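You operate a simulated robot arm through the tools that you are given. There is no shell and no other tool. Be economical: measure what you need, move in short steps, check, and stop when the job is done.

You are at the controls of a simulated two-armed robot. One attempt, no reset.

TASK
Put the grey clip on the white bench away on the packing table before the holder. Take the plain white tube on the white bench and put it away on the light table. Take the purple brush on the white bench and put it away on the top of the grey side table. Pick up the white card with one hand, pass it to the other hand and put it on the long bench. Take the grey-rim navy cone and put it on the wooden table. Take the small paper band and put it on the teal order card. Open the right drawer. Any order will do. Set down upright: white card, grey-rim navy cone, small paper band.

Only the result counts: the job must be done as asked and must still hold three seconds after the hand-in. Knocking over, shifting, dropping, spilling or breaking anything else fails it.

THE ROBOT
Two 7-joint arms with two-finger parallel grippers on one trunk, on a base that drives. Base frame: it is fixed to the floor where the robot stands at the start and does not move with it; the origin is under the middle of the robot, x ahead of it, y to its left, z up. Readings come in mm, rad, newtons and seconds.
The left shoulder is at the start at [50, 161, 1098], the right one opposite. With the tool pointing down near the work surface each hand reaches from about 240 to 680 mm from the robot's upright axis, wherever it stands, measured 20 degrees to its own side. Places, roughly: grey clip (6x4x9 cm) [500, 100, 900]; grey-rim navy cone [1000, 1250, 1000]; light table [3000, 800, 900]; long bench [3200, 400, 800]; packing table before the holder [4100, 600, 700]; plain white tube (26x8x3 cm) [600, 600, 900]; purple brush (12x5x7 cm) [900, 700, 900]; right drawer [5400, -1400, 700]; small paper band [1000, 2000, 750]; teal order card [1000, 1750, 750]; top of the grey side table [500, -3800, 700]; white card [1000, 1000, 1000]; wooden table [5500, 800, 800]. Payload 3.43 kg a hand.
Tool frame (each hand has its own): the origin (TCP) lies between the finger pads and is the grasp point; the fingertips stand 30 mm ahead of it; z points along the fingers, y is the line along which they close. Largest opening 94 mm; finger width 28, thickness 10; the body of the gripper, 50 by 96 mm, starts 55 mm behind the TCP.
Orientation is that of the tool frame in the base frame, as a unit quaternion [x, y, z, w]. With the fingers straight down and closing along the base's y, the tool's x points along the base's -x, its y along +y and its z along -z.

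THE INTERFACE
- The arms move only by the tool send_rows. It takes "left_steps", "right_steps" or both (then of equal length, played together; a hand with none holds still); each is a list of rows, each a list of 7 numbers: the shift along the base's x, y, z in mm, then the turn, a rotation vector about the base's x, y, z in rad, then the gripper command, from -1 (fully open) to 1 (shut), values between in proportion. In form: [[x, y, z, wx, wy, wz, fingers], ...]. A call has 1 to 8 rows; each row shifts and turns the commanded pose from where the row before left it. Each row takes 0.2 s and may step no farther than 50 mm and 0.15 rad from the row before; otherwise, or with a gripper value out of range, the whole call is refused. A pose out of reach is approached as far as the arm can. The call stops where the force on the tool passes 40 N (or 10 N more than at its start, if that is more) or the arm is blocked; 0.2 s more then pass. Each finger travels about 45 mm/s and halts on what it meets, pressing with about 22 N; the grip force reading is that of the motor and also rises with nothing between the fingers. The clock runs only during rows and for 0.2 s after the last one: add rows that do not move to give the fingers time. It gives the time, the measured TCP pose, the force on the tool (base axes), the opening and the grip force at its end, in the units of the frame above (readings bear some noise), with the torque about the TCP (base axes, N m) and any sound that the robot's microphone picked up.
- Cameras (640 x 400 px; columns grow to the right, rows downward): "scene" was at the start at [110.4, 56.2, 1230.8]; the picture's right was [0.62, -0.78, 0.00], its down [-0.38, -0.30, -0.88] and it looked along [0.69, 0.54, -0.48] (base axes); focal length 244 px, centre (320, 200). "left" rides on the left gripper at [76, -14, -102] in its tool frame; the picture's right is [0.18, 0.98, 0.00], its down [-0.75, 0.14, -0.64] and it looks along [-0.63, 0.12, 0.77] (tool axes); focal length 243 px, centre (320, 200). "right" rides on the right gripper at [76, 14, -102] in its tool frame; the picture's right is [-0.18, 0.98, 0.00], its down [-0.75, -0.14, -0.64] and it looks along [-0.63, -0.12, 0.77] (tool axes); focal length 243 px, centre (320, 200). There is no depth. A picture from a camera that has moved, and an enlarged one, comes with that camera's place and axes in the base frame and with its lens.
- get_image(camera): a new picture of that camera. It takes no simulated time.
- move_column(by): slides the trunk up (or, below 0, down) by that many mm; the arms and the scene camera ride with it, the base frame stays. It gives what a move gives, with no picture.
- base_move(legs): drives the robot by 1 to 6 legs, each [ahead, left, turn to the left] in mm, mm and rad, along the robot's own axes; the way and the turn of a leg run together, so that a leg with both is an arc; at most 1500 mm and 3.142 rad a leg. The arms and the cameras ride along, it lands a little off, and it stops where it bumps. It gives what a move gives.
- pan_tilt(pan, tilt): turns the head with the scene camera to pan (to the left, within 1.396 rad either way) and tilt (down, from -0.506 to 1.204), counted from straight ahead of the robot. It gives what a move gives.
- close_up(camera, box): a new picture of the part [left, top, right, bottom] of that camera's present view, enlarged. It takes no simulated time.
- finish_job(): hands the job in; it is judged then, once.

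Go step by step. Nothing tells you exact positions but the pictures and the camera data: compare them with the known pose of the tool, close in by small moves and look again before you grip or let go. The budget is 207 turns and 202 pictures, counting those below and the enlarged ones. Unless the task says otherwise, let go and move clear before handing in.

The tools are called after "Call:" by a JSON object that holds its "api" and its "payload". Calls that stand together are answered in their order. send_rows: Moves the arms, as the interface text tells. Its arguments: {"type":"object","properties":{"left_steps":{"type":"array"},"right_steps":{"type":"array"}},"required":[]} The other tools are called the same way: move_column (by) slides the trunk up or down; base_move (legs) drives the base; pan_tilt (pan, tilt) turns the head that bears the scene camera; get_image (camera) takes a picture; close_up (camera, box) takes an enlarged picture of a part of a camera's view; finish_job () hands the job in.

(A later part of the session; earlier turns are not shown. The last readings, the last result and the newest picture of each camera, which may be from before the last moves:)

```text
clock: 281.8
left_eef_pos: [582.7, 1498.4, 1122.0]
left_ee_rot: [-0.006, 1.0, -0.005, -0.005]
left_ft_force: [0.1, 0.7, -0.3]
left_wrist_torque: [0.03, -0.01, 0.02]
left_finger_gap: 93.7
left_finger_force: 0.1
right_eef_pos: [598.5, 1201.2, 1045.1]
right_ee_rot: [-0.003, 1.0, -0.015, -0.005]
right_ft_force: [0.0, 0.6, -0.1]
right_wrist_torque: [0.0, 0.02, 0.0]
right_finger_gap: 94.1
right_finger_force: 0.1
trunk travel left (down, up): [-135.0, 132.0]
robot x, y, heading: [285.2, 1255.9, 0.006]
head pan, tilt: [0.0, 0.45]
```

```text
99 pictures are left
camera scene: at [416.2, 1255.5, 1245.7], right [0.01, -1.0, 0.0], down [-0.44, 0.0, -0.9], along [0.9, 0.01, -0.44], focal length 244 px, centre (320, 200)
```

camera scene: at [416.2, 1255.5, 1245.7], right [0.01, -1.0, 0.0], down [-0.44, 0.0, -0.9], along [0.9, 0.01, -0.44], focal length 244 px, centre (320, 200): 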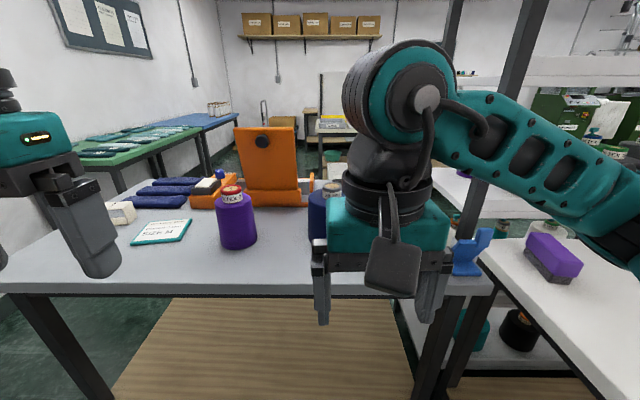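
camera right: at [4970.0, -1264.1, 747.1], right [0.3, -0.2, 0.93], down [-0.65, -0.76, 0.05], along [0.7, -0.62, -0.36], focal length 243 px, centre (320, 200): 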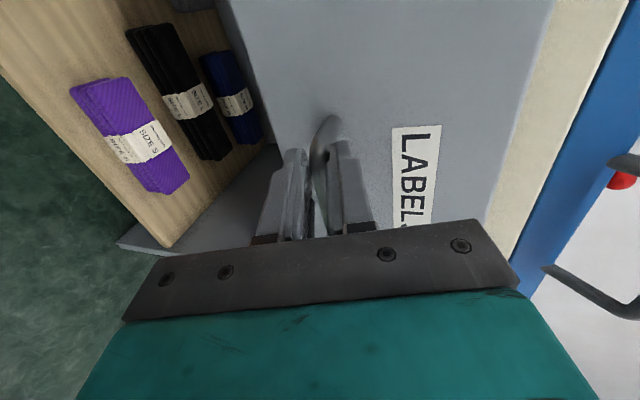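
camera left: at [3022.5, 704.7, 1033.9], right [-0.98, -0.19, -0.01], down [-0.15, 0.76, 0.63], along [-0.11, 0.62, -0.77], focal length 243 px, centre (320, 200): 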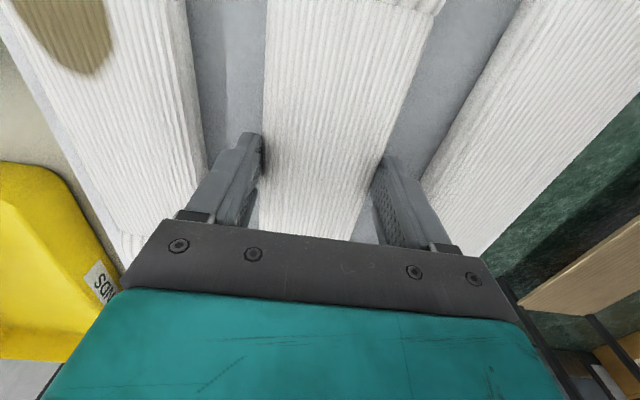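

The white card is a small L-shaped stand; the navy 20-TEX cone has a grey rim; teal order card near [1089, 1772], the band near [1190, 1990]. Do the band first: move to y≈1750 and look.

Call:
{"api": "base_move", "payload": {"legs": [[0, 500, 0], [220, 0, 0]]}}

Call:
{"api": "pan_tilt", "payload": {"pan": 0.15, "tilt": 0.6}}

Call:
{"api": "get_image", "payload": {"camera": "scene"}}

```text
clock: 286.1
left_eef_pos: [790.8, 2010.5, 1121.7]
left_ee_rot: [-0.011, 1.0, -0.004, -0.005]
left_ft_force: [-0.3, 0.1, 0.1]
left_wrist_torque: [0.0, 0.0, -0.01]
left_finger_gap: 94.0
left_finger_force: 0.2
right_eef_pos: [810.7, 1713.3, 1046.4]
right_ee_rot: [-0.008, 1.0, -0.015, -0.005]
right_ft_force: [0.4, 0.7, 0.0]
right_wrist_torque: [-0.04, -0.01, -0.01]
right_finger_gap: 94.0
right_finger_force: 0.1
trunk travel left (down, up): [-135.0, 132.0]
robot x, y, heading: [493.0, 1766.1, 0.015]
head pan, tilt: [0.0, 0.45]
```

```text
clock: 286.8
left_eef_pos: [791.2, 2010.5, 1121.1]
left_ee_rot: [-0.01, 1.0, -0.004, -0.005]
left_ft_force: [-0.4, -0.3, 0.6]
left_wrist_torque: [0.0, 0.04, -0.01]
left_finger_gap: 93.8
left_finger_force: 0.0
right_eef_pos: [809.6, 1713.4, 1046.0]
right_ee_rot: [-0.008, 1.0, -0.015, -0.005]
right_ft_force: [-0.2, -0.5, -0.1]
right_wrist_torque: [0.01, 0.03, 0.0]
right_finger_gap: 94.0
right_finger_force: 0.0
trunk travel left (down, up): [-135.0, 132.0]
robot x, y, heading: [494.3, 1762.2, 0.015]
head pan, tilt: [0.15, 0.6]
```

```text
98 pictures are left
camera scene: at [621.7, 1778.5, 1232.1], right [0.17, -0.99, 0.0], down [-0.56, -0.09, -0.83], along [0.81, 0.14, -0.56], focal length 244 px, centre (320, 200)
```

scene: 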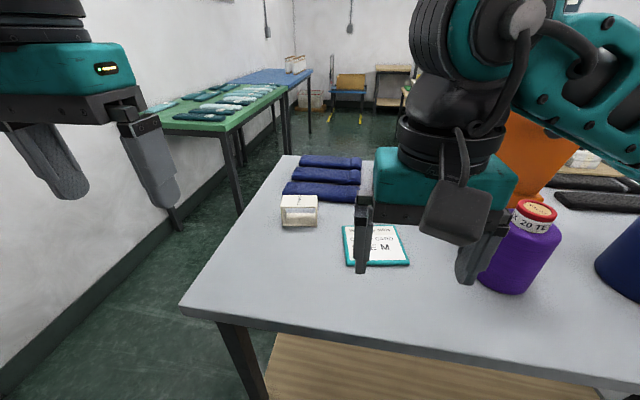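

Call:
{"api": "close_up", "payload": {"camera": "scene", "box": [260, 170, 420, 270]}}

Call:
{"api": "send_rows", "payload": {"right_steps": [[-40, -40, 0, 0, 0, 0, -1], [-30, -40, 0, 0, 0, 0, -1], [0, -40, 0, 0, 0, 0, -1], [0, -30, 0, 0, 0, 0, -1], [0, 0, 0, 0, 0, 0, -1], [0, 0, 0, 0, 0, 0, -1], [0, 0, 0, 0, 0, 0, -1]], "left_steps": [[45, -12, -15, 0, 0, 0, -1], [45, -12, -15, 0, 0, 0, -1], [45, -12, -15, 0, 0, 0, -1], [45, -12, -15, 0, 0, 0, -1], [45, -12, -15, 0, 0, 0, -1], [45, -12, -15, 0, 0, 0, -1], [0, 0, 0, 0, 0, 0, -1]]}}

Call:
{"api": "get_image", "payload": {"camera": "left"}}

Call:
{"api": "get_image", "payload": {"camera": "scene"}}

```text
4.00 times, centred on (340, 220) of scene
camera zoom: at [621.7, 1778.5, 1232.1], right [0.17, -0.99, 0.0], down [-0.56, -0.09, -0.83], along [0.81, 0.14, -0.56], focal length 976 px, centre (240, 120)
```

zoom: 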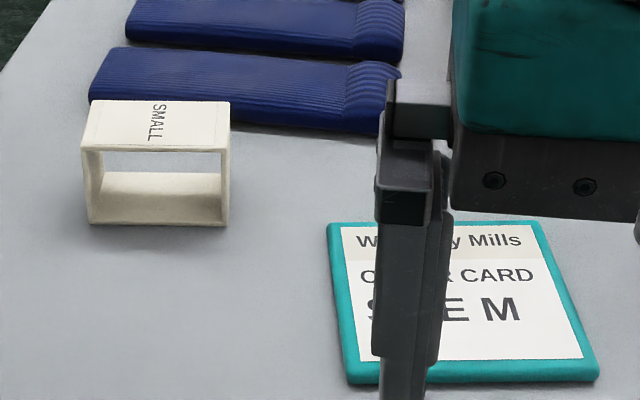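

```text
refused: row 1 steps farther than a row can; nothing moved
```

```text
96 pictures are left
camera left: at [715.4, 1995.0, 1225.7], right [-0.2, 0.98, -0.01], down [0.76, 0.16, 0.63], along [0.62, 0.12, -0.77], focal length 243 px, centre (320, 200)
```

left: 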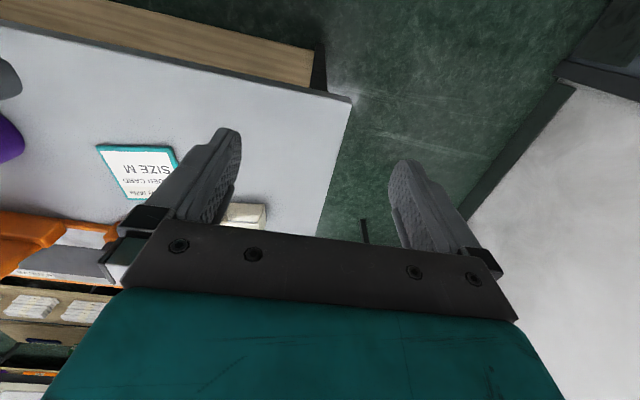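

```text
95 pictures are left
camera scene: at [621.7, 1778.5, 1232.1], right [0.17, -0.99, 0.0], down [-0.56, -0.09, -0.83], along [0.81, 0.14, -0.56], focal length 244 px, centre (320, 200)
```

scene: 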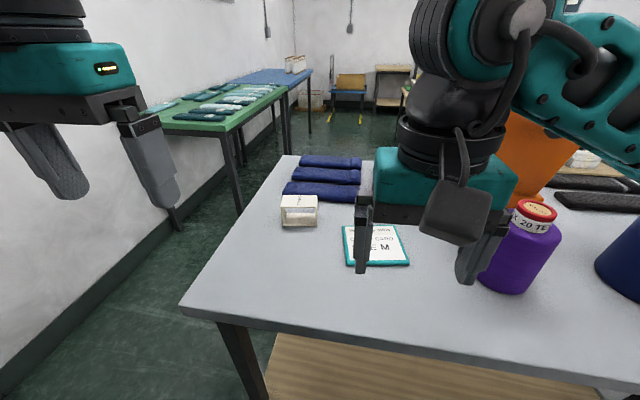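

The band is an open rectangular sleeve (~96 wide, 55 deep, 60 high), opening toward me, yawed ~0.17 rad. I'll pinch its right wall with the left hand pitched 45°, one finger inside. First reposition base and pitch the hand.

Call:
{"api": "base_move", "payload": {"legs": [[50, -45, -0.015]]}}

Call:
{"api": "send_rows", "payload": {"left_steps": [[35, -10, -25, 0, -0.13, 0, -1], [35, -10, -25, 0, -0.13, 0, -1], [35, -10, -25, 0, -0.13, 0, -1], [30, -15, -30, 0, -0.13, 0, -1], [30, -15, -30, 0, -0.13, 0, -1], [25, -15, -30, 0, -0.13, 0, -1], [20, 0, -20, 0, 0, 0.1, -1], [0, 0, 0, 0, 0, 0.07, -1]], "right_steps": [[-30, -35, 0, 0, 0, 0, -1], [-20, -35, 0, 0, 0, 0, -1], [0, -35, 0, 0, 0, 0, -1], [0, -30, 0, 0, 0, 0, -1], [0, 0, 0, 0, 0, 0, -1], [0, 0, 0, 0, 0, 0, -1], [0, 0, 0, 0, 0, 0, -1], [0, 0, 0, 0, 0, 0, -1]]}}

Call:
{"api": "get_image", "payload": {"camera": "left"}}

Call:
{"api": "get_image", "payload": {"camera": "scene"}}

```text
clock: 287.8
left_eef_pos: [832.1, 1963.4, 1121.5]
left_ee_rot: [-0.004, 1.0, -0.005, -0.005]
left_ft_force: [-0.6, -0.4, -0.3]
left_wrist_torque: [0.04, 0.04, -0.02]
left_finger_gap: 94.0
left_finger_force: 0.0
right_eef_pos: [848.7, 1666.2, 1046.7]
right_ee_rot: [-0.002, 1.0, -0.015, -0.004]
right_ft_force: [-0.4, -0.7, -0.5]
right_wrist_torque: [0.01, -0.06, 0.0]
right_finger_gap: 94.1
right_finger_force: 0.0
trunk travel left (down, up): [-135.0, 132.0]
robot x, y, heading: [532.0, 1721.8, 0.013]
head pan, tilt: [0.15, 0.6]
```

```text
clock: 289.6
left_eef_pos: [1044.2, 1889.1, 936.5]
left_ee_rot: [-0.082, 0.923, 0.026, 0.376]
left_ft_force: [0.3, -0.2, -0.3]
left_wrist_torque: [0.0, 0.03, 0.02]
left_finger_gap: 93.8
left_finger_force: 0.0
right_eef_pos: [798.4, 1532.9, 1044.7]
right_ee_rot: [-0.002, 1.0, -0.014, -0.004]
right_ft_force: [-0.3, -0.6, -0.2]
right_wrist_torque: [-0.02, -0.02, -0.01]
right_finger_gap: 94.0
right_finger_force: 0.1
trunk travel left (down, up): [-135.0, 132.0]
robot x, y, heading: [535.6, 1719.7, 0.008]
head pan, tilt: [0.15, 0.6]
```

```text
94 pictures are left
camera left: at [921.7, 1852.9, 957.3], right [-0.3, 0.94, -0.14], down [0.06, 0.17, 0.98], along [0.95, 0.28, -0.11], focal length 243 px, centre (320, 200)
```

left: 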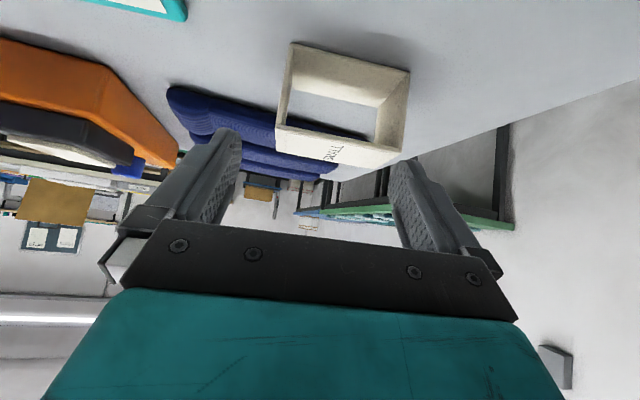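

```text
93 pictures are left
camera scene: at [661.7, 1733.2, 1232.1], right [0.16, -0.99, 0.0], down [-0.56, -0.09, -0.83], along [0.82, 0.13, -0.56], focal length 244 px, centre (320, 200)
```

scene: 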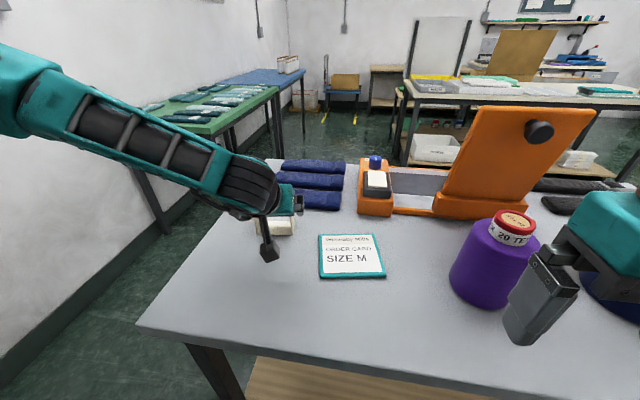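

From two views the table top is at z≈822 and the band's front right bottom corner at [1095, 1867]. Align behind the right wall, then advance along the tool axis.

Call:
{"api": "send_rows", "payload": {"left_steps": [[-4, -15, -10, 0, 0, 0, -1], [-4, -15, -11, 0, 0, 0, -1], [14, 2, -14, 0, 0, 0, -1], [14, 2, -14, 0, 0, 0, -1], [0, 0, 0, 0, 0, 0, -1]]}}

Call:
{"api": "get_image", "payload": {"camera": "left"}}

```text
clock: 290.8
left_eef_pos: [1054.3, 1888.6, 910.2]
left_ee_rot: [-0.08, 0.921, 0.025, 0.382]
left_ft_force: [-11.5, -7.9, 31.2]
left_wrist_torque: [1.49, -0.52, 0.4]
left_finger_gap: 90.7
left_finger_force: 0.1
left hand out of reach, approached as far as the arm can: row 2, 3, 4
right_eef_pos: [794.7, 1530.4, 1047.3]
right_ee_rot: [-0.002, 1.0, -0.013, -0.003]
right_ft_force: [-0.9, -0.7, -0.1]
right_wrist_torque: [0.01, 0.0, 0.01]
right_finger_gap: 94.2
right_finger_force: 0.1
trunk travel left (down, up): [-135.0, 132.0]
robot x, y, heading: [537.6, 1720.1, 0.002]
head pan, tilt: [0.15, 0.6]
```

```text
92 pictures are left
camera left: at [930.4, 1854.7, 931.2], right [-0.29, 0.95, -0.14], down [0.05, 0.17, 0.98], along [0.96, 0.28, -0.1], focal length 243 px, centre (320, 200)
```

left: 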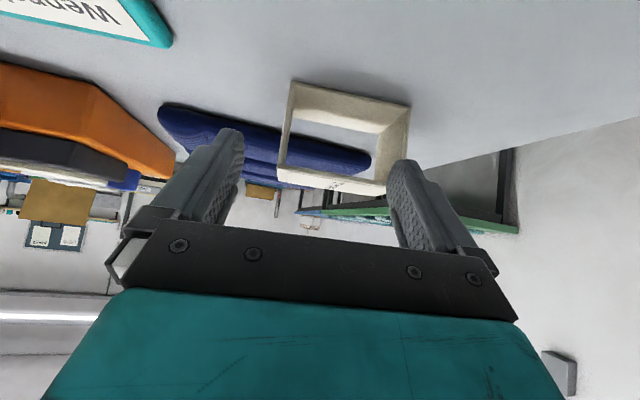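

Contact with the band's top (31 N) since the hand could not follow sideways. Back off immediately.

Call:
{"api": "send_rows", "payload": {"left_steps": [[-10, 0, 25, 0, 0, 0, -1], [-10, 0, 25, 0, 0, 0, -1], [0, 0, 0, 0, 0, 0, -1]]}}

Call:
{"api": "get_image", "payload": {"camera": "left"}}

```text
clock: 291.6
left_eef_pos: [1032.4, 1891.7, 953.5]
left_ee_rot: [-0.081, 0.923, 0.026, 0.375]
left_ft_force: [-0.2, -0.4, -0.6]
left_wrist_torque: [-0.02, 0.02, 0.0]
left_finger_gap: 93.8
left_finger_force: 0.1
right_eef_pos: [799.4, 1532.5, 1046.0]
right_ee_rot: [-0.002, 1.0, -0.014, -0.004]
right_ft_force: [0.4, 0.2, -0.2]
right_wrist_torque: [0.0, -0.02, 0.0]
right_finger_gap: 94.0
right_finger_force: 0.0
trunk travel left (down, up): [-135.0, 132.0]
robot x, y, heading: [537.5, 1723.3, 0.006]
head pan, tilt: [0.15, 0.6]
```

```text
91 pictures are left
camera left: at [910.2, 1856.3, 975.5], right [-0.3, 0.94, -0.14], down [0.07, 0.17, 0.98], along [0.95, 0.28, -0.11], focal length 243 px, centre (320, 200)
```

left: 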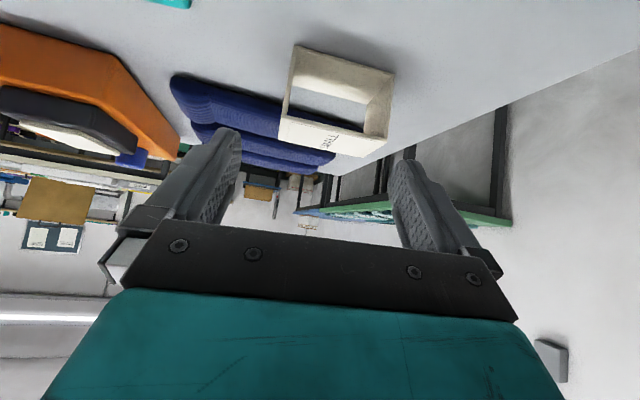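

Band still stands. I'll align using base and trunk moves instead: shift right 22 mm, lower trunk 90 mm, then advance.

Call:
{"api": "base_move", "payload": {"legs": [[-10, -23, 0]]}}

Call:
{"api": "move_column", "payload": {"by": -90}}

Call:
{"api": "get_image", "payload": {"camera": "left"}}

Call:
{"api": "get_image", "payload": {"camera": "scene"}}

```text
clock: 292.4
left_eef_pos: [1023.5, 1869.2, 954.3]
left_ee_rot: [-0.081, 0.923, 0.026, 0.375]
left_ft_force: [-0.3, -0.9, 0.2]
left_wrist_torque: [0.03, 0.02, 0.03]
left_finger_gap: 93.9
left_finger_force: 0.0
right_eef_pos: [788.0, 1509.6, 1045.0]
right_ee_rot: [-0.002, 1.0, -0.013, -0.004]
right_ft_force: [-1.2, 0.2, 0.8]
right_wrist_torque: [0.01, 0.0, 0.01]
right_finger_gap: 93.8
right_finger_force: 0.2
trunk travel left (down, up): [-135.0, 132.0]
robot x, y, heading: [525.0, 1695.7, 0.009]
head pan, tilt: [0.15, 0.6]
```

```text
clock: 293.8
left_eef_pos: [1024.2, 1867.6, 872.0]
left_ee_rot: [-0.081, 0.92, 0.027, 0.384]
left_ft_force: [-7.2, -0.8, 11.4]
left_wrist_torque: [0.55, 0.2, 0.38]
left_finger_gap: 93.9
left_finger_force: 0.1
right_eef_pos: [787.0, 1509.8, 956.7]
right_ee_rot: [-0.003, 1.0, -0.015, -0.003]
right_ft_force: [0.2, 0.3, 0.7]
right_wrist_torque: [0.01, 0.0, 0.0]
right_finger_gap: 94.1
right_finger_force: 0.0
trunk travel left (down, up): [-46.0, 221.0]
robot x, y, heading: [527.1, 1696.5, 0.003]
head pan, tilt: [0.15, 0.6]
stopped: the force on the tool passed its limit (the readings are from after the stop); the commanded pose is now the measured one
```

```text
90 pictures are left
camera left: at [901.5, 1833.5, 891.0], right [-0.29, 0.95, -0.14], down [0.05, 0.16, 0.99], along [0.95, 0.28, -0.09], focal length 243 px, centre (320, 200)
```

left: 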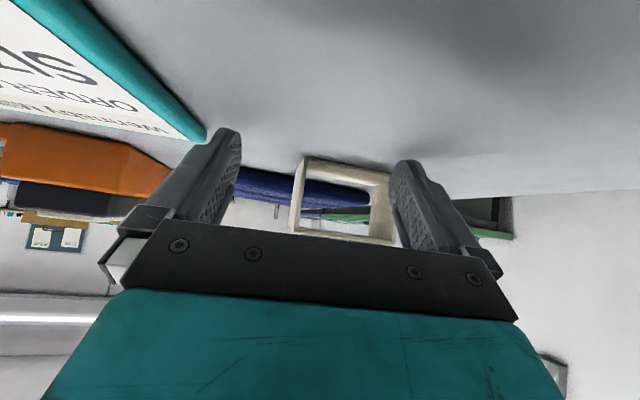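

```text
89 pictures are left
camera scene: at [650.0, 1710.5, 1142.9], right [0.16, -0.99, 0.0], down [-0.56, -0.09, -0.83], along [0.82, 0.13, -0.56], focal length 244 px, centre (320, 200)
```

scene: 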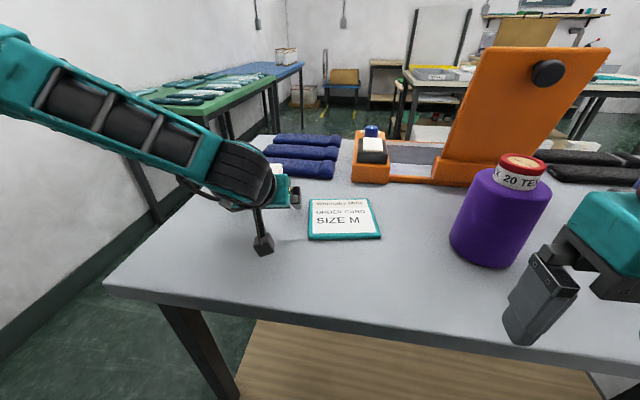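

Triangulating again: table z≈840, band front x≈1083, y 1870–1957, top ≈902; the fingertip just touched the table. Raise 7 mm and advance with the arm.

Call:
{"api": "send_rows", "payload": {"left_steps": [[0, 0, 7, 0, 0, 0, -1], [15, 1, 0, 0, 0, 0, -1], [15, 1, 0, 0, 0, 0, -1], [0, 0, 0, 0, 0, 0, -1]]}}

Call:
{"api": "get_image", "payload": {"camera": "left"}}

```text
clock: 294.8
left_eef_pos: [1054.6, 1872.3, 876.7]
left_ee_rot: [-0.081, 0.921, 0.027, 0.38]
left_ft_force: [0.6, 0.5, -0.3]
left_wrist_torque: [0.06, 0.03, 0.04]
left_finger_gap: 94.1
left_finger_force: 0.0
right_eef_pos: [787.8, 1509.7, 957.1]
right_ee_rot: [-0.003, 1.0, -0.013, -0.004]
right_ft_force: [0.2, -1.2, -0.6]
right_wrist_torque: [-0.02, -0.02, -0.02]
right_finger_gap: 94.2
right_finger_force: 0.1
trunk travel left (down, up): [-46.0, 221.0]
robot x, y, heading: [524.0, 1696.1, 0.006]
head pan, tilt: [0.15, 0.6]
```

```text
88 pictures are left
camera left: at [931.8, 1836.9, 896.2], right [-0.3, 0.94, -0.14], down [0.05, 0.17, 0.98], along [0.95, 0.28, -0.1], focal length 243 px, centre (320, 200)
```

left: 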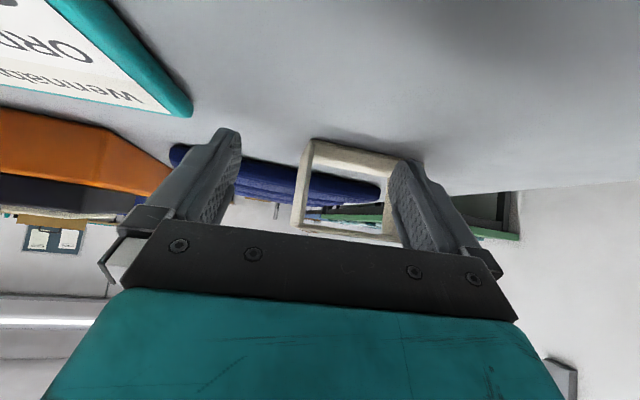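

Narrow the opening to ~60 mm so the inner finger enters cleanly, then advance further.

Call:
{"api": "send_rows", "payload": {"left_steps": [[0, 0, 0, 0, 0, 0, -0.3], [0, 0, 0, 0, 0, 0, -0.3], [0, 0, 0, 0, 0, 0, -0.3]]}}

Call:
{"api": "send_rows", "payload": {"left_steps": [[12, 1, 1, 0, 0, 0, -0.3], [10, 1, 0, 0, 0, 0, -0.3], [0, 0, 0, 0, 0, 0, -0.3]]}}

Call:
{"api": "get_image", "payload": {"camera": "left"}}

```text
clock: 295.6
left_eef_pos: [1055.0, 1871.9, 876.8]
left_ee_rot: [-0.081, 0.92, 0.026, 0.382]
left_ft_force: [-0.5, 0.2, 0.0]
left_wrist_torque: [0.02, 0.0, 0.02]
left_finger_gap: 60.8
left_finger_force: 0.0
right_eef_pos: [788.1, 1510.6, 955.7]
right_ee_rot: [-0.002, 1.0, -0.014, -0.004]
right_ft_force: [-0.4, 0.4, 0.2]
right_wrist_torque: [0.02, -0.01, -0.02]
right_finger_gap: 93.9
right_finger_force: 0.1
trunk travel left (down, up): [-46.0, 221.0]
robot x, y, heading: [524.9, 1700.0, 0.015]
head pan, tilt: [0.15, 0.6]
```

```text
clock: 296.4
left_eef_pos: [1077.4, 1874.5, 879.1]
left_ee_rot: [-0.081, 0.921, 0.027, 0.38]
left_ft_force: [-0.8, 0.0, -0.7]
left_wrist_torque: [-0.04, 0.01, 0.01]
left_finger_gap: 61.1
left_finger_force: 0.0
right_eef_pos: [787.1, 1510.0, 956.4]
right_ee_rot: [-0.002, 1.0, -0.014, -0.004]
right_ft_force: [0.1, 0.4, -0.3]
right_wrist_torque: [-0.02, -0.01, 0.01]
right_finger_gap: 94.1
right_finger_force: 0.0
trunk travel left (down, up): [-46.0, 221.0]
robot x, y, heading: [525.7, 1698.1, 0.003]
head pan, tilt: [0.15, 0.6]
```

```text
87 pictures are left
camera left: at [954.5, 1839.2, 898.0], right [-0.3, 0.94, -0.14], down [0.05, 0.17, 0.98], along [0.95, 0.28, -0.1], focal length 243 px, centre (320, 200)
```

left: 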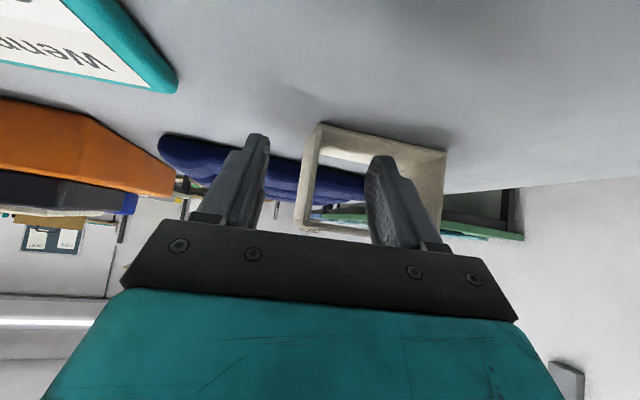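

The inner finger is inside the opening. A few mm more, then close on the wall.

Call:
{"api": "send_rows", "payload": {"left_steps": [[6, 1, 0, 0, 0, 0, -0.3], [0, 0, 0, 0, 0, 0, 0.2], [0, 0, 0, 0, 0, 0, 0.6], [0, 0, 0, 0, 0, 0, 1], [0, 0, 0, 0, 0, 0, 1], [0, 0, 0, 0, 0, 0, 1]]}}

Call:
{"api": "get_image", "payload": {"camera": "left"}}

```text
clock: 297.8
left_eef_pos: [1082.6, 1876.3, 878.5]
left_ee_rot: [-0.082, 0.921, 0.027, 0.381]
left_ft_force: [-0.5, 0.5, 0.5]
left_wrist_torque: [-0.01, -0.02, -0.01]
left_finger_gap: 6.5
left_finger_force: 21.8
right_eef_pos: [788.5, 1510.8, 956.1]
right_ee_rot: [-0.002, 1.0, -0.014, -0.005]
right_ft_force: [-0.8, 0.4, -1.0]
right_wrist_torque: [-0.01, 0.0, 0.03]
right_finger_gap: 94.0
right_finger_force: 0.2
trunk travel left (down, up): [-46.0, 221.0]
robot x, y, heading: [530.5, 1694.8, 0.007]
head pan, tilt: [0.15, 0.6]
```

```text
86 pictures are left
camera left: at [960.6, 1840.1, 897.5], right [-0.3, 0.94, -0.14], down [0.05, 0.17, 0.98], along [0.95, 0.28, -0.1], focal length 243 px, centre (320, 200)
```

left: 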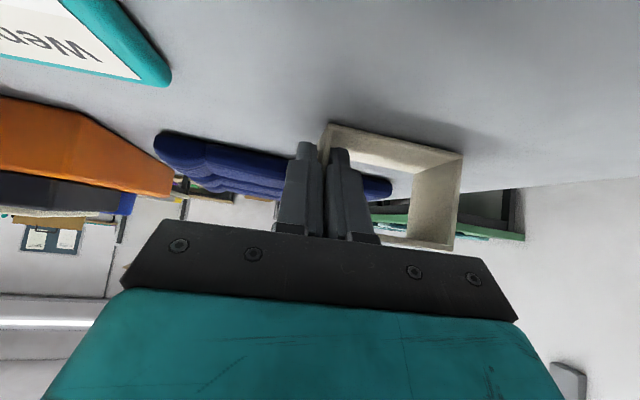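

Wall gripped. Lift and check.

Call:
{"api": "send_rows", "payload": {"left_steps": [[0, 0, 15, 0, 0, 0, 1], [0, 0, 20, 0, 0, 0, 1], [0, 0, 15, 0, 0, 0, 1], [0, 0, 0, 0, 0, 0, 1]]}}

Call:
{"api": "base_move", "payload": {"legs": [[-78, -194, 0]]}}

Call:
{"api": "get_image", "payload": {"camera": "left"}}

Call:
{"api": "get_image", "payload": {"camera": "scene"}}

```text
clock: 298.8
left_eef_pos: [1083.7, 1875.3, 927.1]
left_ee_rot: [-0.081, 0.921, 0.027, 0.381]
left_ft_force: [-0.2, 0.3, 0.2]
left_wrist_torque: [-0.01, -0.01, 0.0]
left_finger_gap: 6.3
left_finger_force: 21.8
right_eef_pos: [786.9, 1509.8, 957.2]
right_ee_rot: [-0.003, 1.0, -0.014, -0.004]
right_ft_force: [0.5, -0.1, 0.5]
right_wrist_torque: [-0.05, -0.02, -0.01]
right_finger_gap: 93.9
right_finger_force: 0.0
trunk travel left (down, up): [-46.0, 221.0]
robot x, y, heading: [522.2, 1697.5, -0.001]
head pan, tilt: [0.15, 0.6]
```

```text
clock: 300.4
left_eef_pos: [1006.7, 1677.3, 927.7]
left_ee_rot: [-0.081, 0.92, 0.027, 0.382]
left_ft_force: [-0.5, 0.9, -0.1]
left_wrist_torque: [-0.02, 0.01, 0.02]
left_finger_gap: 6.5
left_finger_force: 22.0
right_eef_pos: [710.1, 1313.2, 956.6]
right_ee_rot: [-0.002, 1.0, -0.013, -0.005]
right_ft_force: [0.3, 0.5, -0.8]
right_wrist_torque: [-0.01, 0.01, 0.03]
right_finger_gap: 94.2
right_finger_force: 0.0
trunk travel left (down, up): [-46.0, 221.0]
robot x, y, heading: [447.3, 1502.6, 0.008]
head pan, tilt: [0.15, 0.6]
```

```text
85 pictures are left
camera left: at [883.5, 1642.3, 946.5], right [-0.29, 0.94, -0.14], down [0.05, 0.16, 0.98], along [0.95, 0.28, -0.1], focal length 243 px, centre (320, 200)
```

left: 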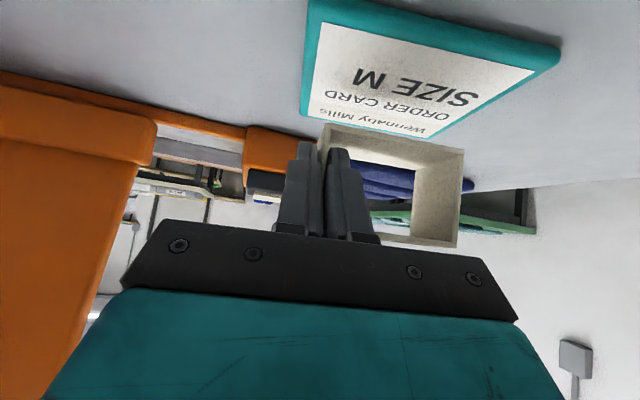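

```text
84 pictures are left
camera scene: at [574.4, 1514.1, 1142.8], right [0.16, -0.99, 0.0], down [-0.56, -0.09, -0.83], along [0.82, 0.13, -0.56], focal length 244 px, centre (320, 200)
```

scene: 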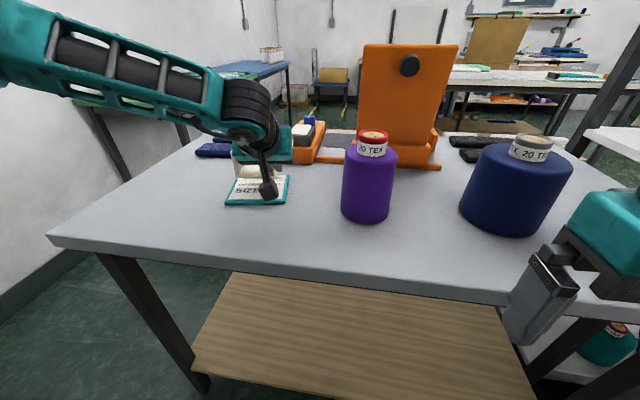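

Band centre should be over the card centre ([1030, 1723]). Lower gently.

Call:
{"api": "send_rows", "payload": {"left_steps": [[0, 3, -15, 0, 0, 0, 1], [0, 0, -15, 0, 0, 0, 1], [0, 0, -4, 0, 0, 0, 1], [0, 0, 0, 0, 0, 0, 1]]}}

Call:
{"api": "send_rows", "payload": {"left_steps": [[0, 0, -3, 0, 0, 0, 1], [0, 0, 0, 0, 0, 0, 1]]}}

Call:
{"api": "get_image", "payload": {"camera": "left"}}

Call:
{"api": "close_up", "payload": {"camera": "scene", "box": [200, 140, 320, 220]}}

```text
clock: 301.4
left_eef_pos: [1005.7, 1681.1, 893.1]
left_ee_rot: [-0.081, 0.921, 0.027, 0.381]
left_ft_force: [-0.7, 0.2, 0.2]
left_wrist_torque: [0.01, 0.0, 0.01]
left_finger_gap: 6.1
left_finger_force: 22.5
right_eef_pos: [711.0, 1312.8, 957.0]
right_ee_rot: [-0.002, 1.0, -0.014, -0.005]
right_ft_force: [-0.2, -1.2, 0.9]
right_wrist_torque: [0.02, -0.01, 0.0]
right_finger_gap: 94.0
right_finger_force: 0.0
trunk travel left (down, up): [-46.0, 221.0]
robot x, y, heading: [450.5, 1504.1, 0.008]
head pan, tilt: [0.15, 0.6]
```

```text
clock: 302.1
left_eef_pos: [1007.9, 1680.8, 890.5]
left_ee_rot: [-0.081, 0.921, 0.027, 0.381]
left_ft_force: [0.0, -1.1, 0.0]
left_wrist_torque: [-0.03, 0.01, 0.02]
left_finger_gap: 6.6
left_finger_force: 22.0
right_eef_pos: [711.6, 1311.7, 956.5]
right_ee_rot: [-0.001, 1.0, -0.014, -0.004]
right_ft_force: [0.1, 0.5, 0.1]
right_wrist_torque: [0.0, -0.01, 0.02]
right_finger_gap: 94.3
right_finger_force: 0.1
trunk travel left (down, up): [-46.0, 221.0]
robot x, y, heading: [446.2, 1500.4, 0.009]
head pan, tilt: [0.15, 0.6]
```

```text
83 pictures are left
camera left: at [883.5, 1645.4, 910.4], right [-0.29, 0.94, -0.14], down [0.05, 0.17, 0.98], along [0.95, 0.28, -0.1], focal length 243 px, centre (320, 200)
```

left: 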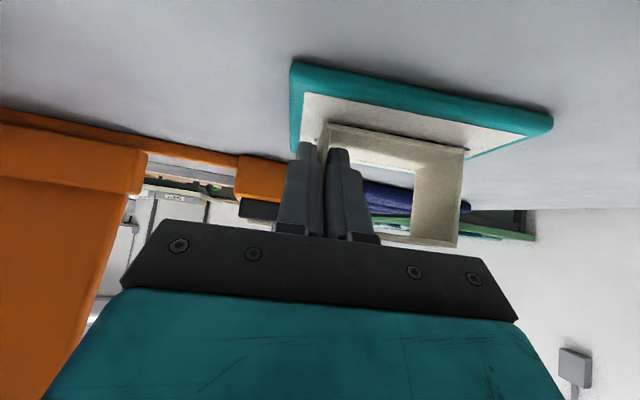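

```text
5.00 times, centred on (260, 180) of scene
camera zoom: at [574.5, 1514.3, 1142.8], right [0.16, -0.99, 0.0], down [-0.56, -0.09, -0.83], along [0.82, 0.13, -0.56], focal length 1220 px, centre (620, 300)
```

zoom: 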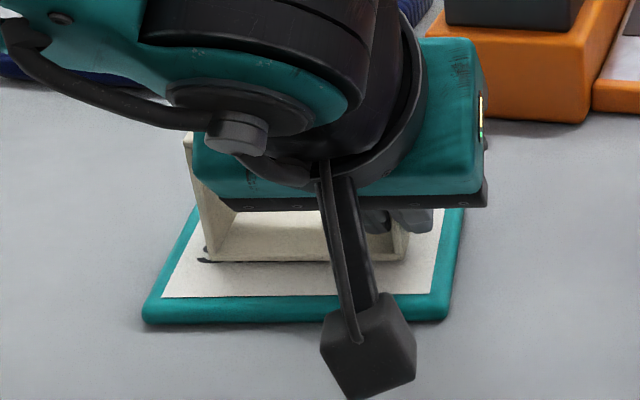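

Call:
{"api": "send_rows", "payload": {"left_steps": [[0, 0, -2, 0, 0, 0, 1], [0, 0, 0, 0, 0, 0, 1]]}}

Call:
{"api": "send_rows", "payload": {"left_steps": [[0, 0, -2, 0, 0, 0, 1], [0, 0, 0, 0, 0, 0, 1]]}}

Call:
{"api": "send_rows", "payload": {"left_steps": [[0, 0, -2, 0, 0, 0, 1], [0, 0, 0, 0, 0, 0, 1]]}}

```text
clock: 302.6
left_eef_pos: [1006.0, 1680.5, 887.4]
left_ee_rot: [-0.081, 0.921, 0.027, 0.381]
left_ft_force: [0.6, -0.3, -0.5]
left_wrist_torque: [-0.03, 0.0, 0.02]
left_finger_gap: 6.8
left_finger_force: 22.0
right_eef_pos: [710.7, 1312.6, 955.9]
right_ee_rot: [-0.002, 1.0, -0.014, -0.004]
right_ft_force: [-0.3, -0.1, -0.1]
right_wrist_torque: [0.02, 0.0, 0.0]
right_finger_gap: 93.9
right_finger_force: 0.0
trunk travel left (down, up): [-46.0, 221.0]
robot x, y, heading: [445.9, 1501.8, 0.006]
head pan, tilt: [0.15, 0.6]
```

```text
clock: 303.2
left_eef_pos: [1006.8, 1679.9, 887.5]
left_ee_rot: [-0.081, 0.921, 0.026, 0.381]
left_ft_force: [-0.5, -0.3, 3.8]
left_wrist_torque: [0.02, -0.08, 0.01]
left_finger_gap: 6.6
left_finger_force: 21.7
right_eef_pos: [710.3, 1313.2, 956.2]
right_ee_rot: [-0.002, 1.0, -0.014, -0.004]
right_ft_force: [1.1, -0.1, -0.2]
right_wrist_torque: [0.02, 0.01, -0.01]
right_finger_gap: 93.9
right_finger_force: 0.1
trunk travel left (down, up): [-46.0, 221.0]
robot x, y, heading: [445.0, 1502.0, 0.011]
head pan, tilt: [0.15, 0.6]
```

```text
clock: 303.9
left_eef_pos: [1006.3, 1680.6, 886.8]
left_ee_rot: [-0.081, 0.92, 0.026, 0.383]
left_ft_force: [1.2, 0.3, 13.8]
left_wrist_torque: [0.03, -0.18, 0.01]
left_finger_gap: 6.5
left_finger_force: 22.1
right_eef_pos: [710.4, 1313.2, 957.7]
right_ee_rot: [-0.002, 1.0, -0.014, -0.003]
right_ft_force: [-0.5, -0.5, -0.1]
right_wrist_torque: [-0.02, 0.02, 0.0]
right_finger_gap: 94.1
right_finger_force: 0.0
trunk travel left (down, up): [-46.0, 221.0]
robot x, y, heading: [450.1, 1504.0, 0.005]
head pan, tilt: [0.15, 0.6]
```

Touching down. Release, then withdraw horizontally.

Call:
{"api": "send_rows", "payload": {"left_steps": [[0, 0, 1, 0, 0, 0, 1], [0, 0, 0, 0, 0, 0, 0.4], [0, 0, 0, 0, 0, 0, 0.2], [0, 0, 0, 0, 0, 0, 0.2], [-12, -2, 1, 0, 0, 0, 0.2], [-20, -3, 2, 0, 0, 0, 0.2], [-25, -4, 10, 0, 0, 0, 0.2], [-25, -4, 35, 0, 0, 0, 0.2]]}}

Call:
{"api": "get_image", "payload": {"camera": "left"}}

Call:
{"api": "get_image", "payload": {"camera": "scene"}}

```text
clock: 305.6
left_eef_pos: [925.5, 1669.1, 931.6]
left_ee_rot: [-0.081, 0.921, 0.027, 0.38]
left_ft_force: [0.1, 0.1, -0.2]
left_wrist_torque: [0.01, 0.01, -0.01]
left_finger_gap: 37.5
left_finger_force: 0.0
right_eef_pos: [710.4, 1313.6, 956.4]
right_ee_rot: [-0.002, 1.0, -0.014, -0.004]
right_ft_force: [0.1, 0.4, 0.0]
right_wrist_torque: [-0.02, 0.03, 0.0]
right_finger_gap: 93.9
right_finger_force: 0.0
trunk travel left (down, up): [-46.0, 221.0]
robot x, y, heading: [450.7, 1503.5, 0.003]
head pan, tilt: [0.15, 0.6]
```

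```text
81 pictures are left
camera left: at [802.5, 1634.2, 951.1], right [-0.3, 0.94, -0.14], down [0.05, 0.16, 0.98], along [0.95, 0.28, -0.1], focal length 243 px, centre (320, 200)
```

left: 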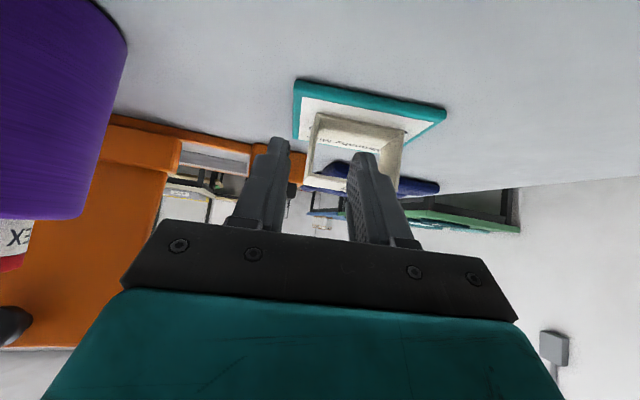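

```text
80 pictures are left
camera scene: at [574.3, 1514.2, 1142.8], right [0.16, -0.99, 0.0], down [-0.56, -0.09, -0.83], along [0.82, 0.13, -0.56], focal length 244 px, centre (320, 200)
```

scene: 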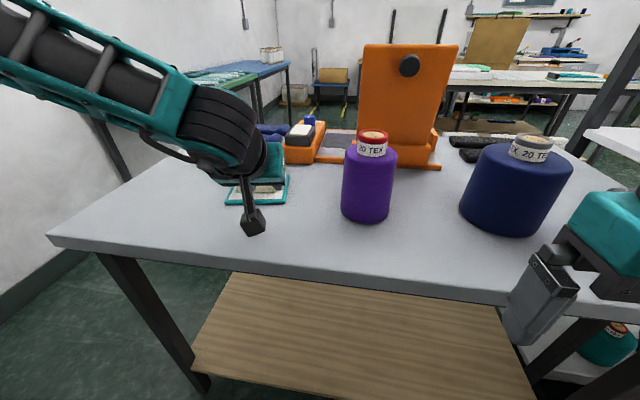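

Band is standing on the teal card. Now restore the left hand and go to the white card and navy cone.

Call:
{"api": "send_rows", "payload": {"left_steps": [[-20, 0, 30, 0, 0, -0.09, -1], [-20, 0, 30, 0, 0, -0.09, -1], [-20, 0, 30, 0, 0.13, 0, -1], [-20, 0, 30, 0, 0.13, 0, -1], [-20, 0, 20, 0, 0.13, 0, -1], [-20, 0, 20, 0, 0.13, 0, -1], [-20, 0, 0, 0, 0.13, 0, -1], [-20, 0, 0, 0, 0.13, 0, -1]]}}

Call:
{"api": "move_column", "payload": {"by": 170}}

Call:
{"api": "base_move", "payload": {"legs": [[-80, 0, 0], [0, -400, 0]]}}

Call:
{"api": "pan_tilt", "payload": {"pan": 0.0, "tilt": 0.6}}

Call:
{"api": "get_image", "payload": {"camera": "scene"}}

```text
clock: 307.4
left_eef_pos: [764.8, 1669.3, 1091.9]
left_ee_rot: [-0.001, 1.0, -0.008, 0.0]
left_ft_force: [-0.3, 0.7, -0.7]
left_wrist_torque: [0.02, 0.0, -0.03]
left_finger_gap: 94.0
left_finger_force: 0.0
right_eef_pos: [712.4, 1312.4, 957.3]
right_ee_rot: [-0.002, 1.0, -0.015, -0.004]
right_ft_force: [-1.0, 0.9, 0.2]
right_wrist_torque: [0.04, -0.01, -0.02]
right_finger_gap: 94.3
right_finger_force: 0.0
trunk travel left (down, up): [-46.0, 221.0]
robot x, y, heading: [446.0, 1497.4, 0.007]
head pan, tilt: [0.15, 0.6]
```

```text
clock: 309.4
left_eef_pos: [764.6, 1669.5, 1261.4]
left_ee_rot: [-0.001, 1.0, -0.008, 0.002]
left_ft_force: [0.7, -0.6, 0.3]
left_wrist_torque: [0.03, -0.01, 0.02]
left_finger_gap: 93.8
left_finger_force: 0.0
right_eef_pos: [710.9, 1313.3, 1126.2]
right_ee_rot: [-0.002, 1.0, -0.013, -0.004]
right_ft_force: [0.2, 0.1, 1.1]
right_wrist_torque: [0.02, 0.01, 0.0]
right_finger_gap: 94.2
right_finger_force: 0.0
trunk travel left (down, up): [-216.0, 51.0]
robot x, y, heading: [448.3, 1498.2, 0.006]
head pan, tilt: [0.15, 0.6]
```

```text
clock: 312.6
left_eef_pos: [686.5, 1276.6, 1261.2]
left_ee_rot: [0.001, 1.0, -0.009, 0.002]
left_ft_force: [-1.5, -0.8, 0.4]
left_wrist_torque: [-0.02, -0.05, -0.01]
left_finger_gap: 94.0
left_finger_force: 0.1
right_eef_pos: [630.0, 921.4, 1126.3]
right_ee_rot: [0.0, 1.0, -0.015, -0.004]
right_ft_force: [0.5, -0.1, -0.6]
right_wrist_torque: [0.01, 0.02, 0.01]
right_finger_gap: 93.9
right_finger_force: 0.1
trunk travel left (down, up): [-216.0, 51.0]
robot x, y, heading: [368.5, 1107.5, 0.006]
head pan, tilt: [0.15, 0.6]
stopped in leg 2: the robot was blocked; the commanded pose is now the measured one
```

```text
clock: 313.3
left_eef_pos: [686.9, 1276.4, 1262.5]
left_ee_rot: [0.002, 1.0, -0.008, 0.002]
left_ft_force: [-0.3, -0.9, -0.8]
left_wrist_torque: [-0.01, 0.01, -0.02]
left_finger_gap: 94.2
left_finger_force: 0.0
right_eef_pos: [630.8, 920.7, 1127.0]
right_ee_rot: [0.001, 1.0, -0.014, -0.005]
right_ft_force: [0.1, -0.2, -0.2]
right_wrist_torque: [0.01, -0.01, -0.01]
right_finger_gap: 94.0
right_finger_force: 0.1
trunk travel left (down, up): [-216.0, 51.0]
robot x, y, heading: [370.2, 1106.9, -0.002]
head pan, tilt: [0.0, 0.6]
```

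```text
79 pictures are left
camera scene: at [496.7, 1109.6, 1312.8], right [0.0, -1.0, 0.0], down [-0.56, 0.0, -0.83], along [0.83, 0.0, -0.56], focal length 244 px, centre (320, 200)
```

scene: 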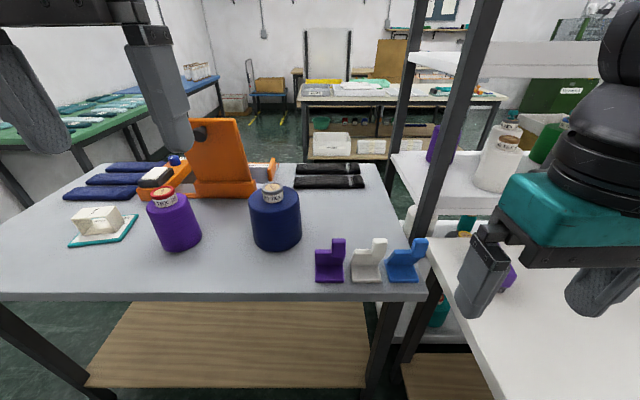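

The base touched the bench end; I'll shift left a little. Then close up on the card and cone.

Call:
{"api": "base_move", "payload": {"legs": [[0, 40, 0]]}}

Call:
{"api": "close_up", "payload": {"camera": "scene", "box": [240, 170, 440, 295]}}

Call:
{"api": "get_image", "payload": {"camera": "right"}}

```text
clock: 314.2
left_eef_pos: [687.4, 1316.1, 1262.2]
left_ee_rot: [0.002, 1.0, -0.009, 0.002]
left_ft_force: [0.5, -0.1, -0.3]
left_wrist_torque: [0.02, 0.03, 0.0]
left_finger_gap: 93.9
left_finger_force: 0.0
right_eef_pos: [630.6, 961.6, 1127.5]
right_ee_rot: [0.001, 1.0, -0.015, -0.005]
right_ft_force: [-0.1, 0.6, -0.1]
right_wrist_torque: [-0.03, -0.01, 0.0]
right_finger_gap: 94.2
right_finger_force: 0.1
trunk travel left (down, up): [-216.0, 51.0]
robot x, y, heading: [367.1, 1147.3, 0.002]
head pan, tilt: [0.0, 0.6]
```

```text
3.20 times, centred on (340, 232) of scene
camera zoom: at [496.7, 1150.8, 1312.8], right [0.0, -1.0, 0.0], down [-0.56, 0.0, -0.83], along [0.83, 0.0, -0.56], focal length 780 px, centre (256, 96)
```

zoom: 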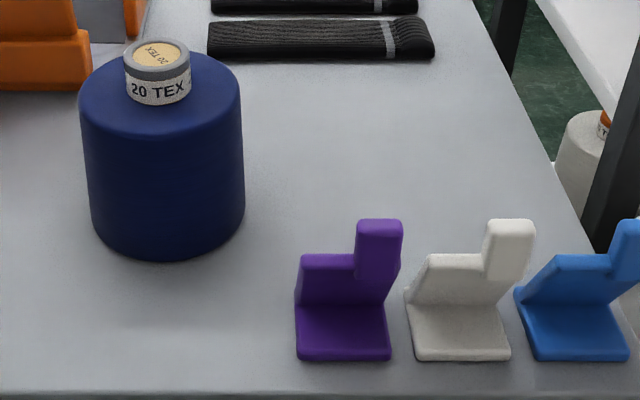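

```text
77 pictures are left
camera right: at [556.2, 978.8, 1229.2], right [0.19, 0.98, -0.03], down [0.76, -0.12, 0.64], along [0.62, -0.14, -0.77], focal length 243 px, centre (320, 200)
```

right: 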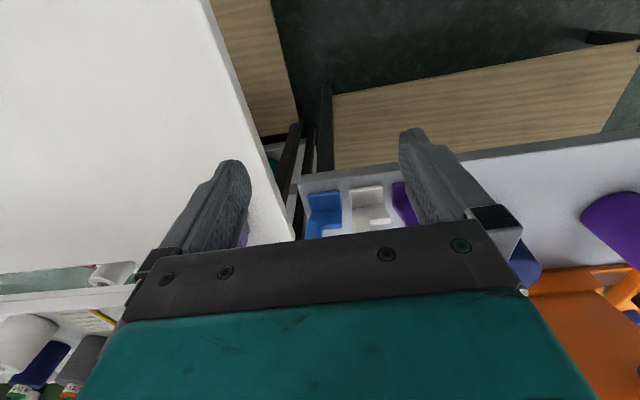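

The white card is an L-stand: tab top at about [905, 970, 930], ~34 mm wide in y. I'll approach its tab with the right hand.

Call:
{"api": "move_column", "payload": {"by": -80}}

Call:
{"api": "send_rows", "payload": {"right_steps": [[45, 1, 0, 0, 0, 0, -0.5], [45, 1, 0, 0, 0, 0, -0.5], [45, 1, 0, 0, 0, 0, -0.5], [45, 2, -5, 0, 0, 0, -0.5], [45, 2, -5, 0, 0, 0, -0.5], [30, 2, -20, 0, 0, 0, -0.5], [0, 0, 0, 0, 0, 0, -0.5]]}}

Call:
{"api": "get_image", "payload": {"camera": "right"}}

Call:
{"api": "close_up", "payload": {"camera": "scene", "box": [300, 130, 460, 250]}}

```text
clock: 315.4
left_eef_pos: [685.9, 1315.3, 1180.7]
left_ee_rot: [0.001, 1.0, -0.008, 0.001]
left_ft_force: [-0.7, 0.2, 0.0]
left_wrist_torque: [-0.02, 0.02, 0.0]
left_finger_gap: 94.2
left_finger_force: 0.0
right_eef_pos: [630.1, 960.8, 1046.7]
right_ee_rot: [0.001, 1.0, -0.015, -0.004]
right_ft_force: [0.2, 0.2, -0.3]
right_wrist_torque: [0.01, -0.01, -0.02]
right_finger_gap: 94.1
right_finger_force: 0.1
trunk travel left (down, up): [-136.0, 131.0]
robot x, y, heading: [369.4, 1152.3, 0.005]
head pan, tilt: [0.0, 0.6]
```

```text
clock: 317.0
left_eef_pos: [686.9, 1314.6, 1181.0]
left_ee_rot: [0.002, 1.0, -0.007, 0.002]
left_ft_force: [0.4, -1.1, 1.1]
left_wrist_torque: [0.04, -0.01, 0.04]
left_finger_gap: 93.9
left_finger_force: 0.0
right_eef_pos: [887.6, 969.4, 1016.4]
right_ee_rot: [0.0, 1.0, -0.015, -0.004]
right_ft_force: [0.6, 0.4, 0.0]
right_wrist_torque: [-0.01, 0.02, 0.0]
right_finger_gap: 70.5
right_finger_force: 0.0
trunk travel left (down, up): [-136.0, 131.0]
robot x, y, heading: [366.1, 1152.1, 0.002]
head pan, tilt: [0.0, 0.6]
```

```text
76 pictures are left
camera right: at [812.5, 985.9, 1119.2], right [0.18, 0.98, -0.03], down [0.76, -0.12, 0.64], along [0.62, -0.14, -0.77], focal length 243 px, centre (320, 200)
```

right: 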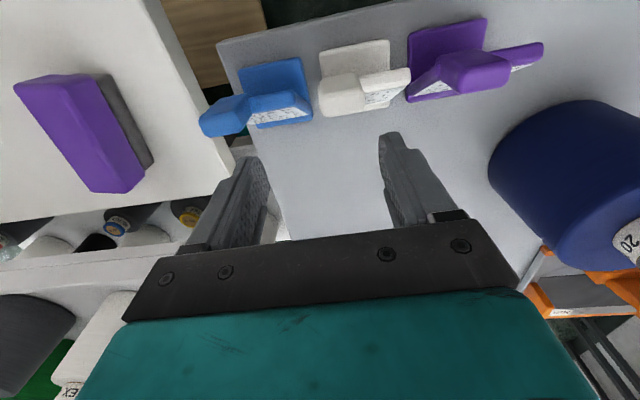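

```text
3.33 times, centred on (380, 190) of scene
camera zoom: at [496.5, 1149.6, 1232.8], right [0.0, -1.0, 0.0], down [-0.56, 0.0, -0.83], along [0.83, 0.0, -0.56], focal length 813 px, centre (120, 233)
```

zoom: 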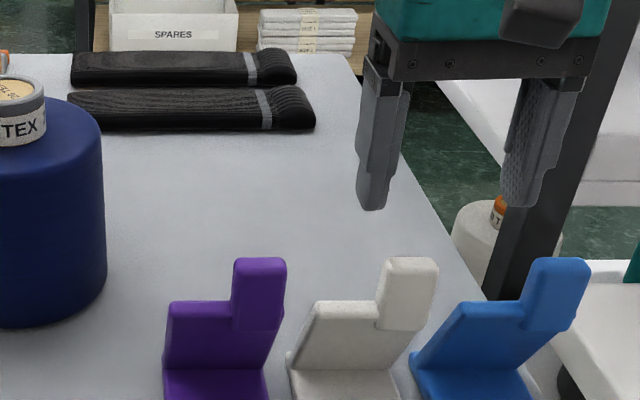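

Call:
{"api": "send_rows", "payload": {"right_steps": [[-8, 13, -10, 0, 0, 0, -0.4], [0, 0, -14, 0, 0, 0, -0.4], [0, 0, 0, 0, 0, 0, -0.4]]}}

Call:
{"api": "get_image", "payload": {"camera": "right"}}

Call:
{"api": "close_up", "payload": {"camera": "scene", "box": [300, 170, 460, 270]}}

```text
clock: 317.8
left_eef_pos: [687.3, 1316.3, 1182.3]
left_ee_rot: [0.002, 1.0, -0.009, 0.002]
left_ft_force: [-0.2, 0.8, 0.2]
left_wrist_torque: [0.0, 0.02, -0.01]
left_finger_gap: 93.9
left_finger_force: 0.0
right_eef_pos: [879.9, 983.5, 992.9]
right_ee_rot: [0.001, 1.0, -0.015, -0.004]
right_ft_force: [0.8, -0.5, 0.6]
right_wrist_torque: [0.01, 0.0, -0.04]
right_finger_gap: 66.2
right_finger_force: 0.0
trunk travel left (down, up): [-136.0, 131.0]
robot x, y, heading: [368.2, 1150.2, 0.001]
head pan, tilt: [0.0, 0.6]
```

```text
74 pictures are left
camera right: at [804.5, 999.8, 1095.2], right [0.19, 0.98, -0.03], down [0.76, -0.12, 0.64], along [0.62, -0.14, -0.77], focal length 243 px, centre (320, 200)
```

right: 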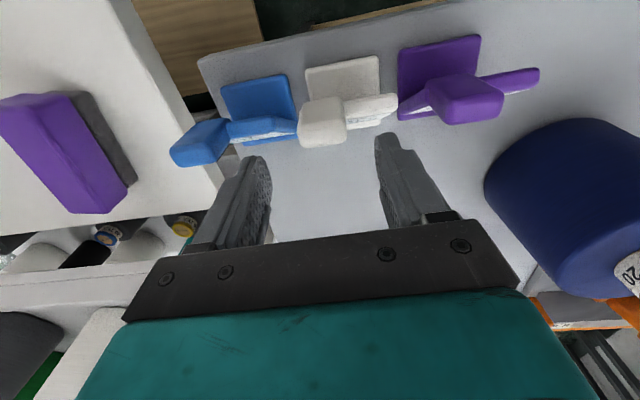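

```text
4.00 times, centred on (380, 220) of scene
camera zoom: at [496.7, 1149.6, 1232.8], right [0.0, -1.0, 0.0], down [-0.56, 0.0, -0.83], along [0.83, 0.0, -0.56], focal length 976 px, centre (80, 120)
```

zoom: 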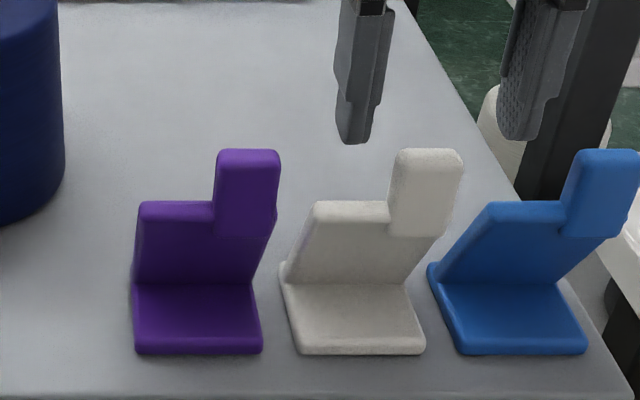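

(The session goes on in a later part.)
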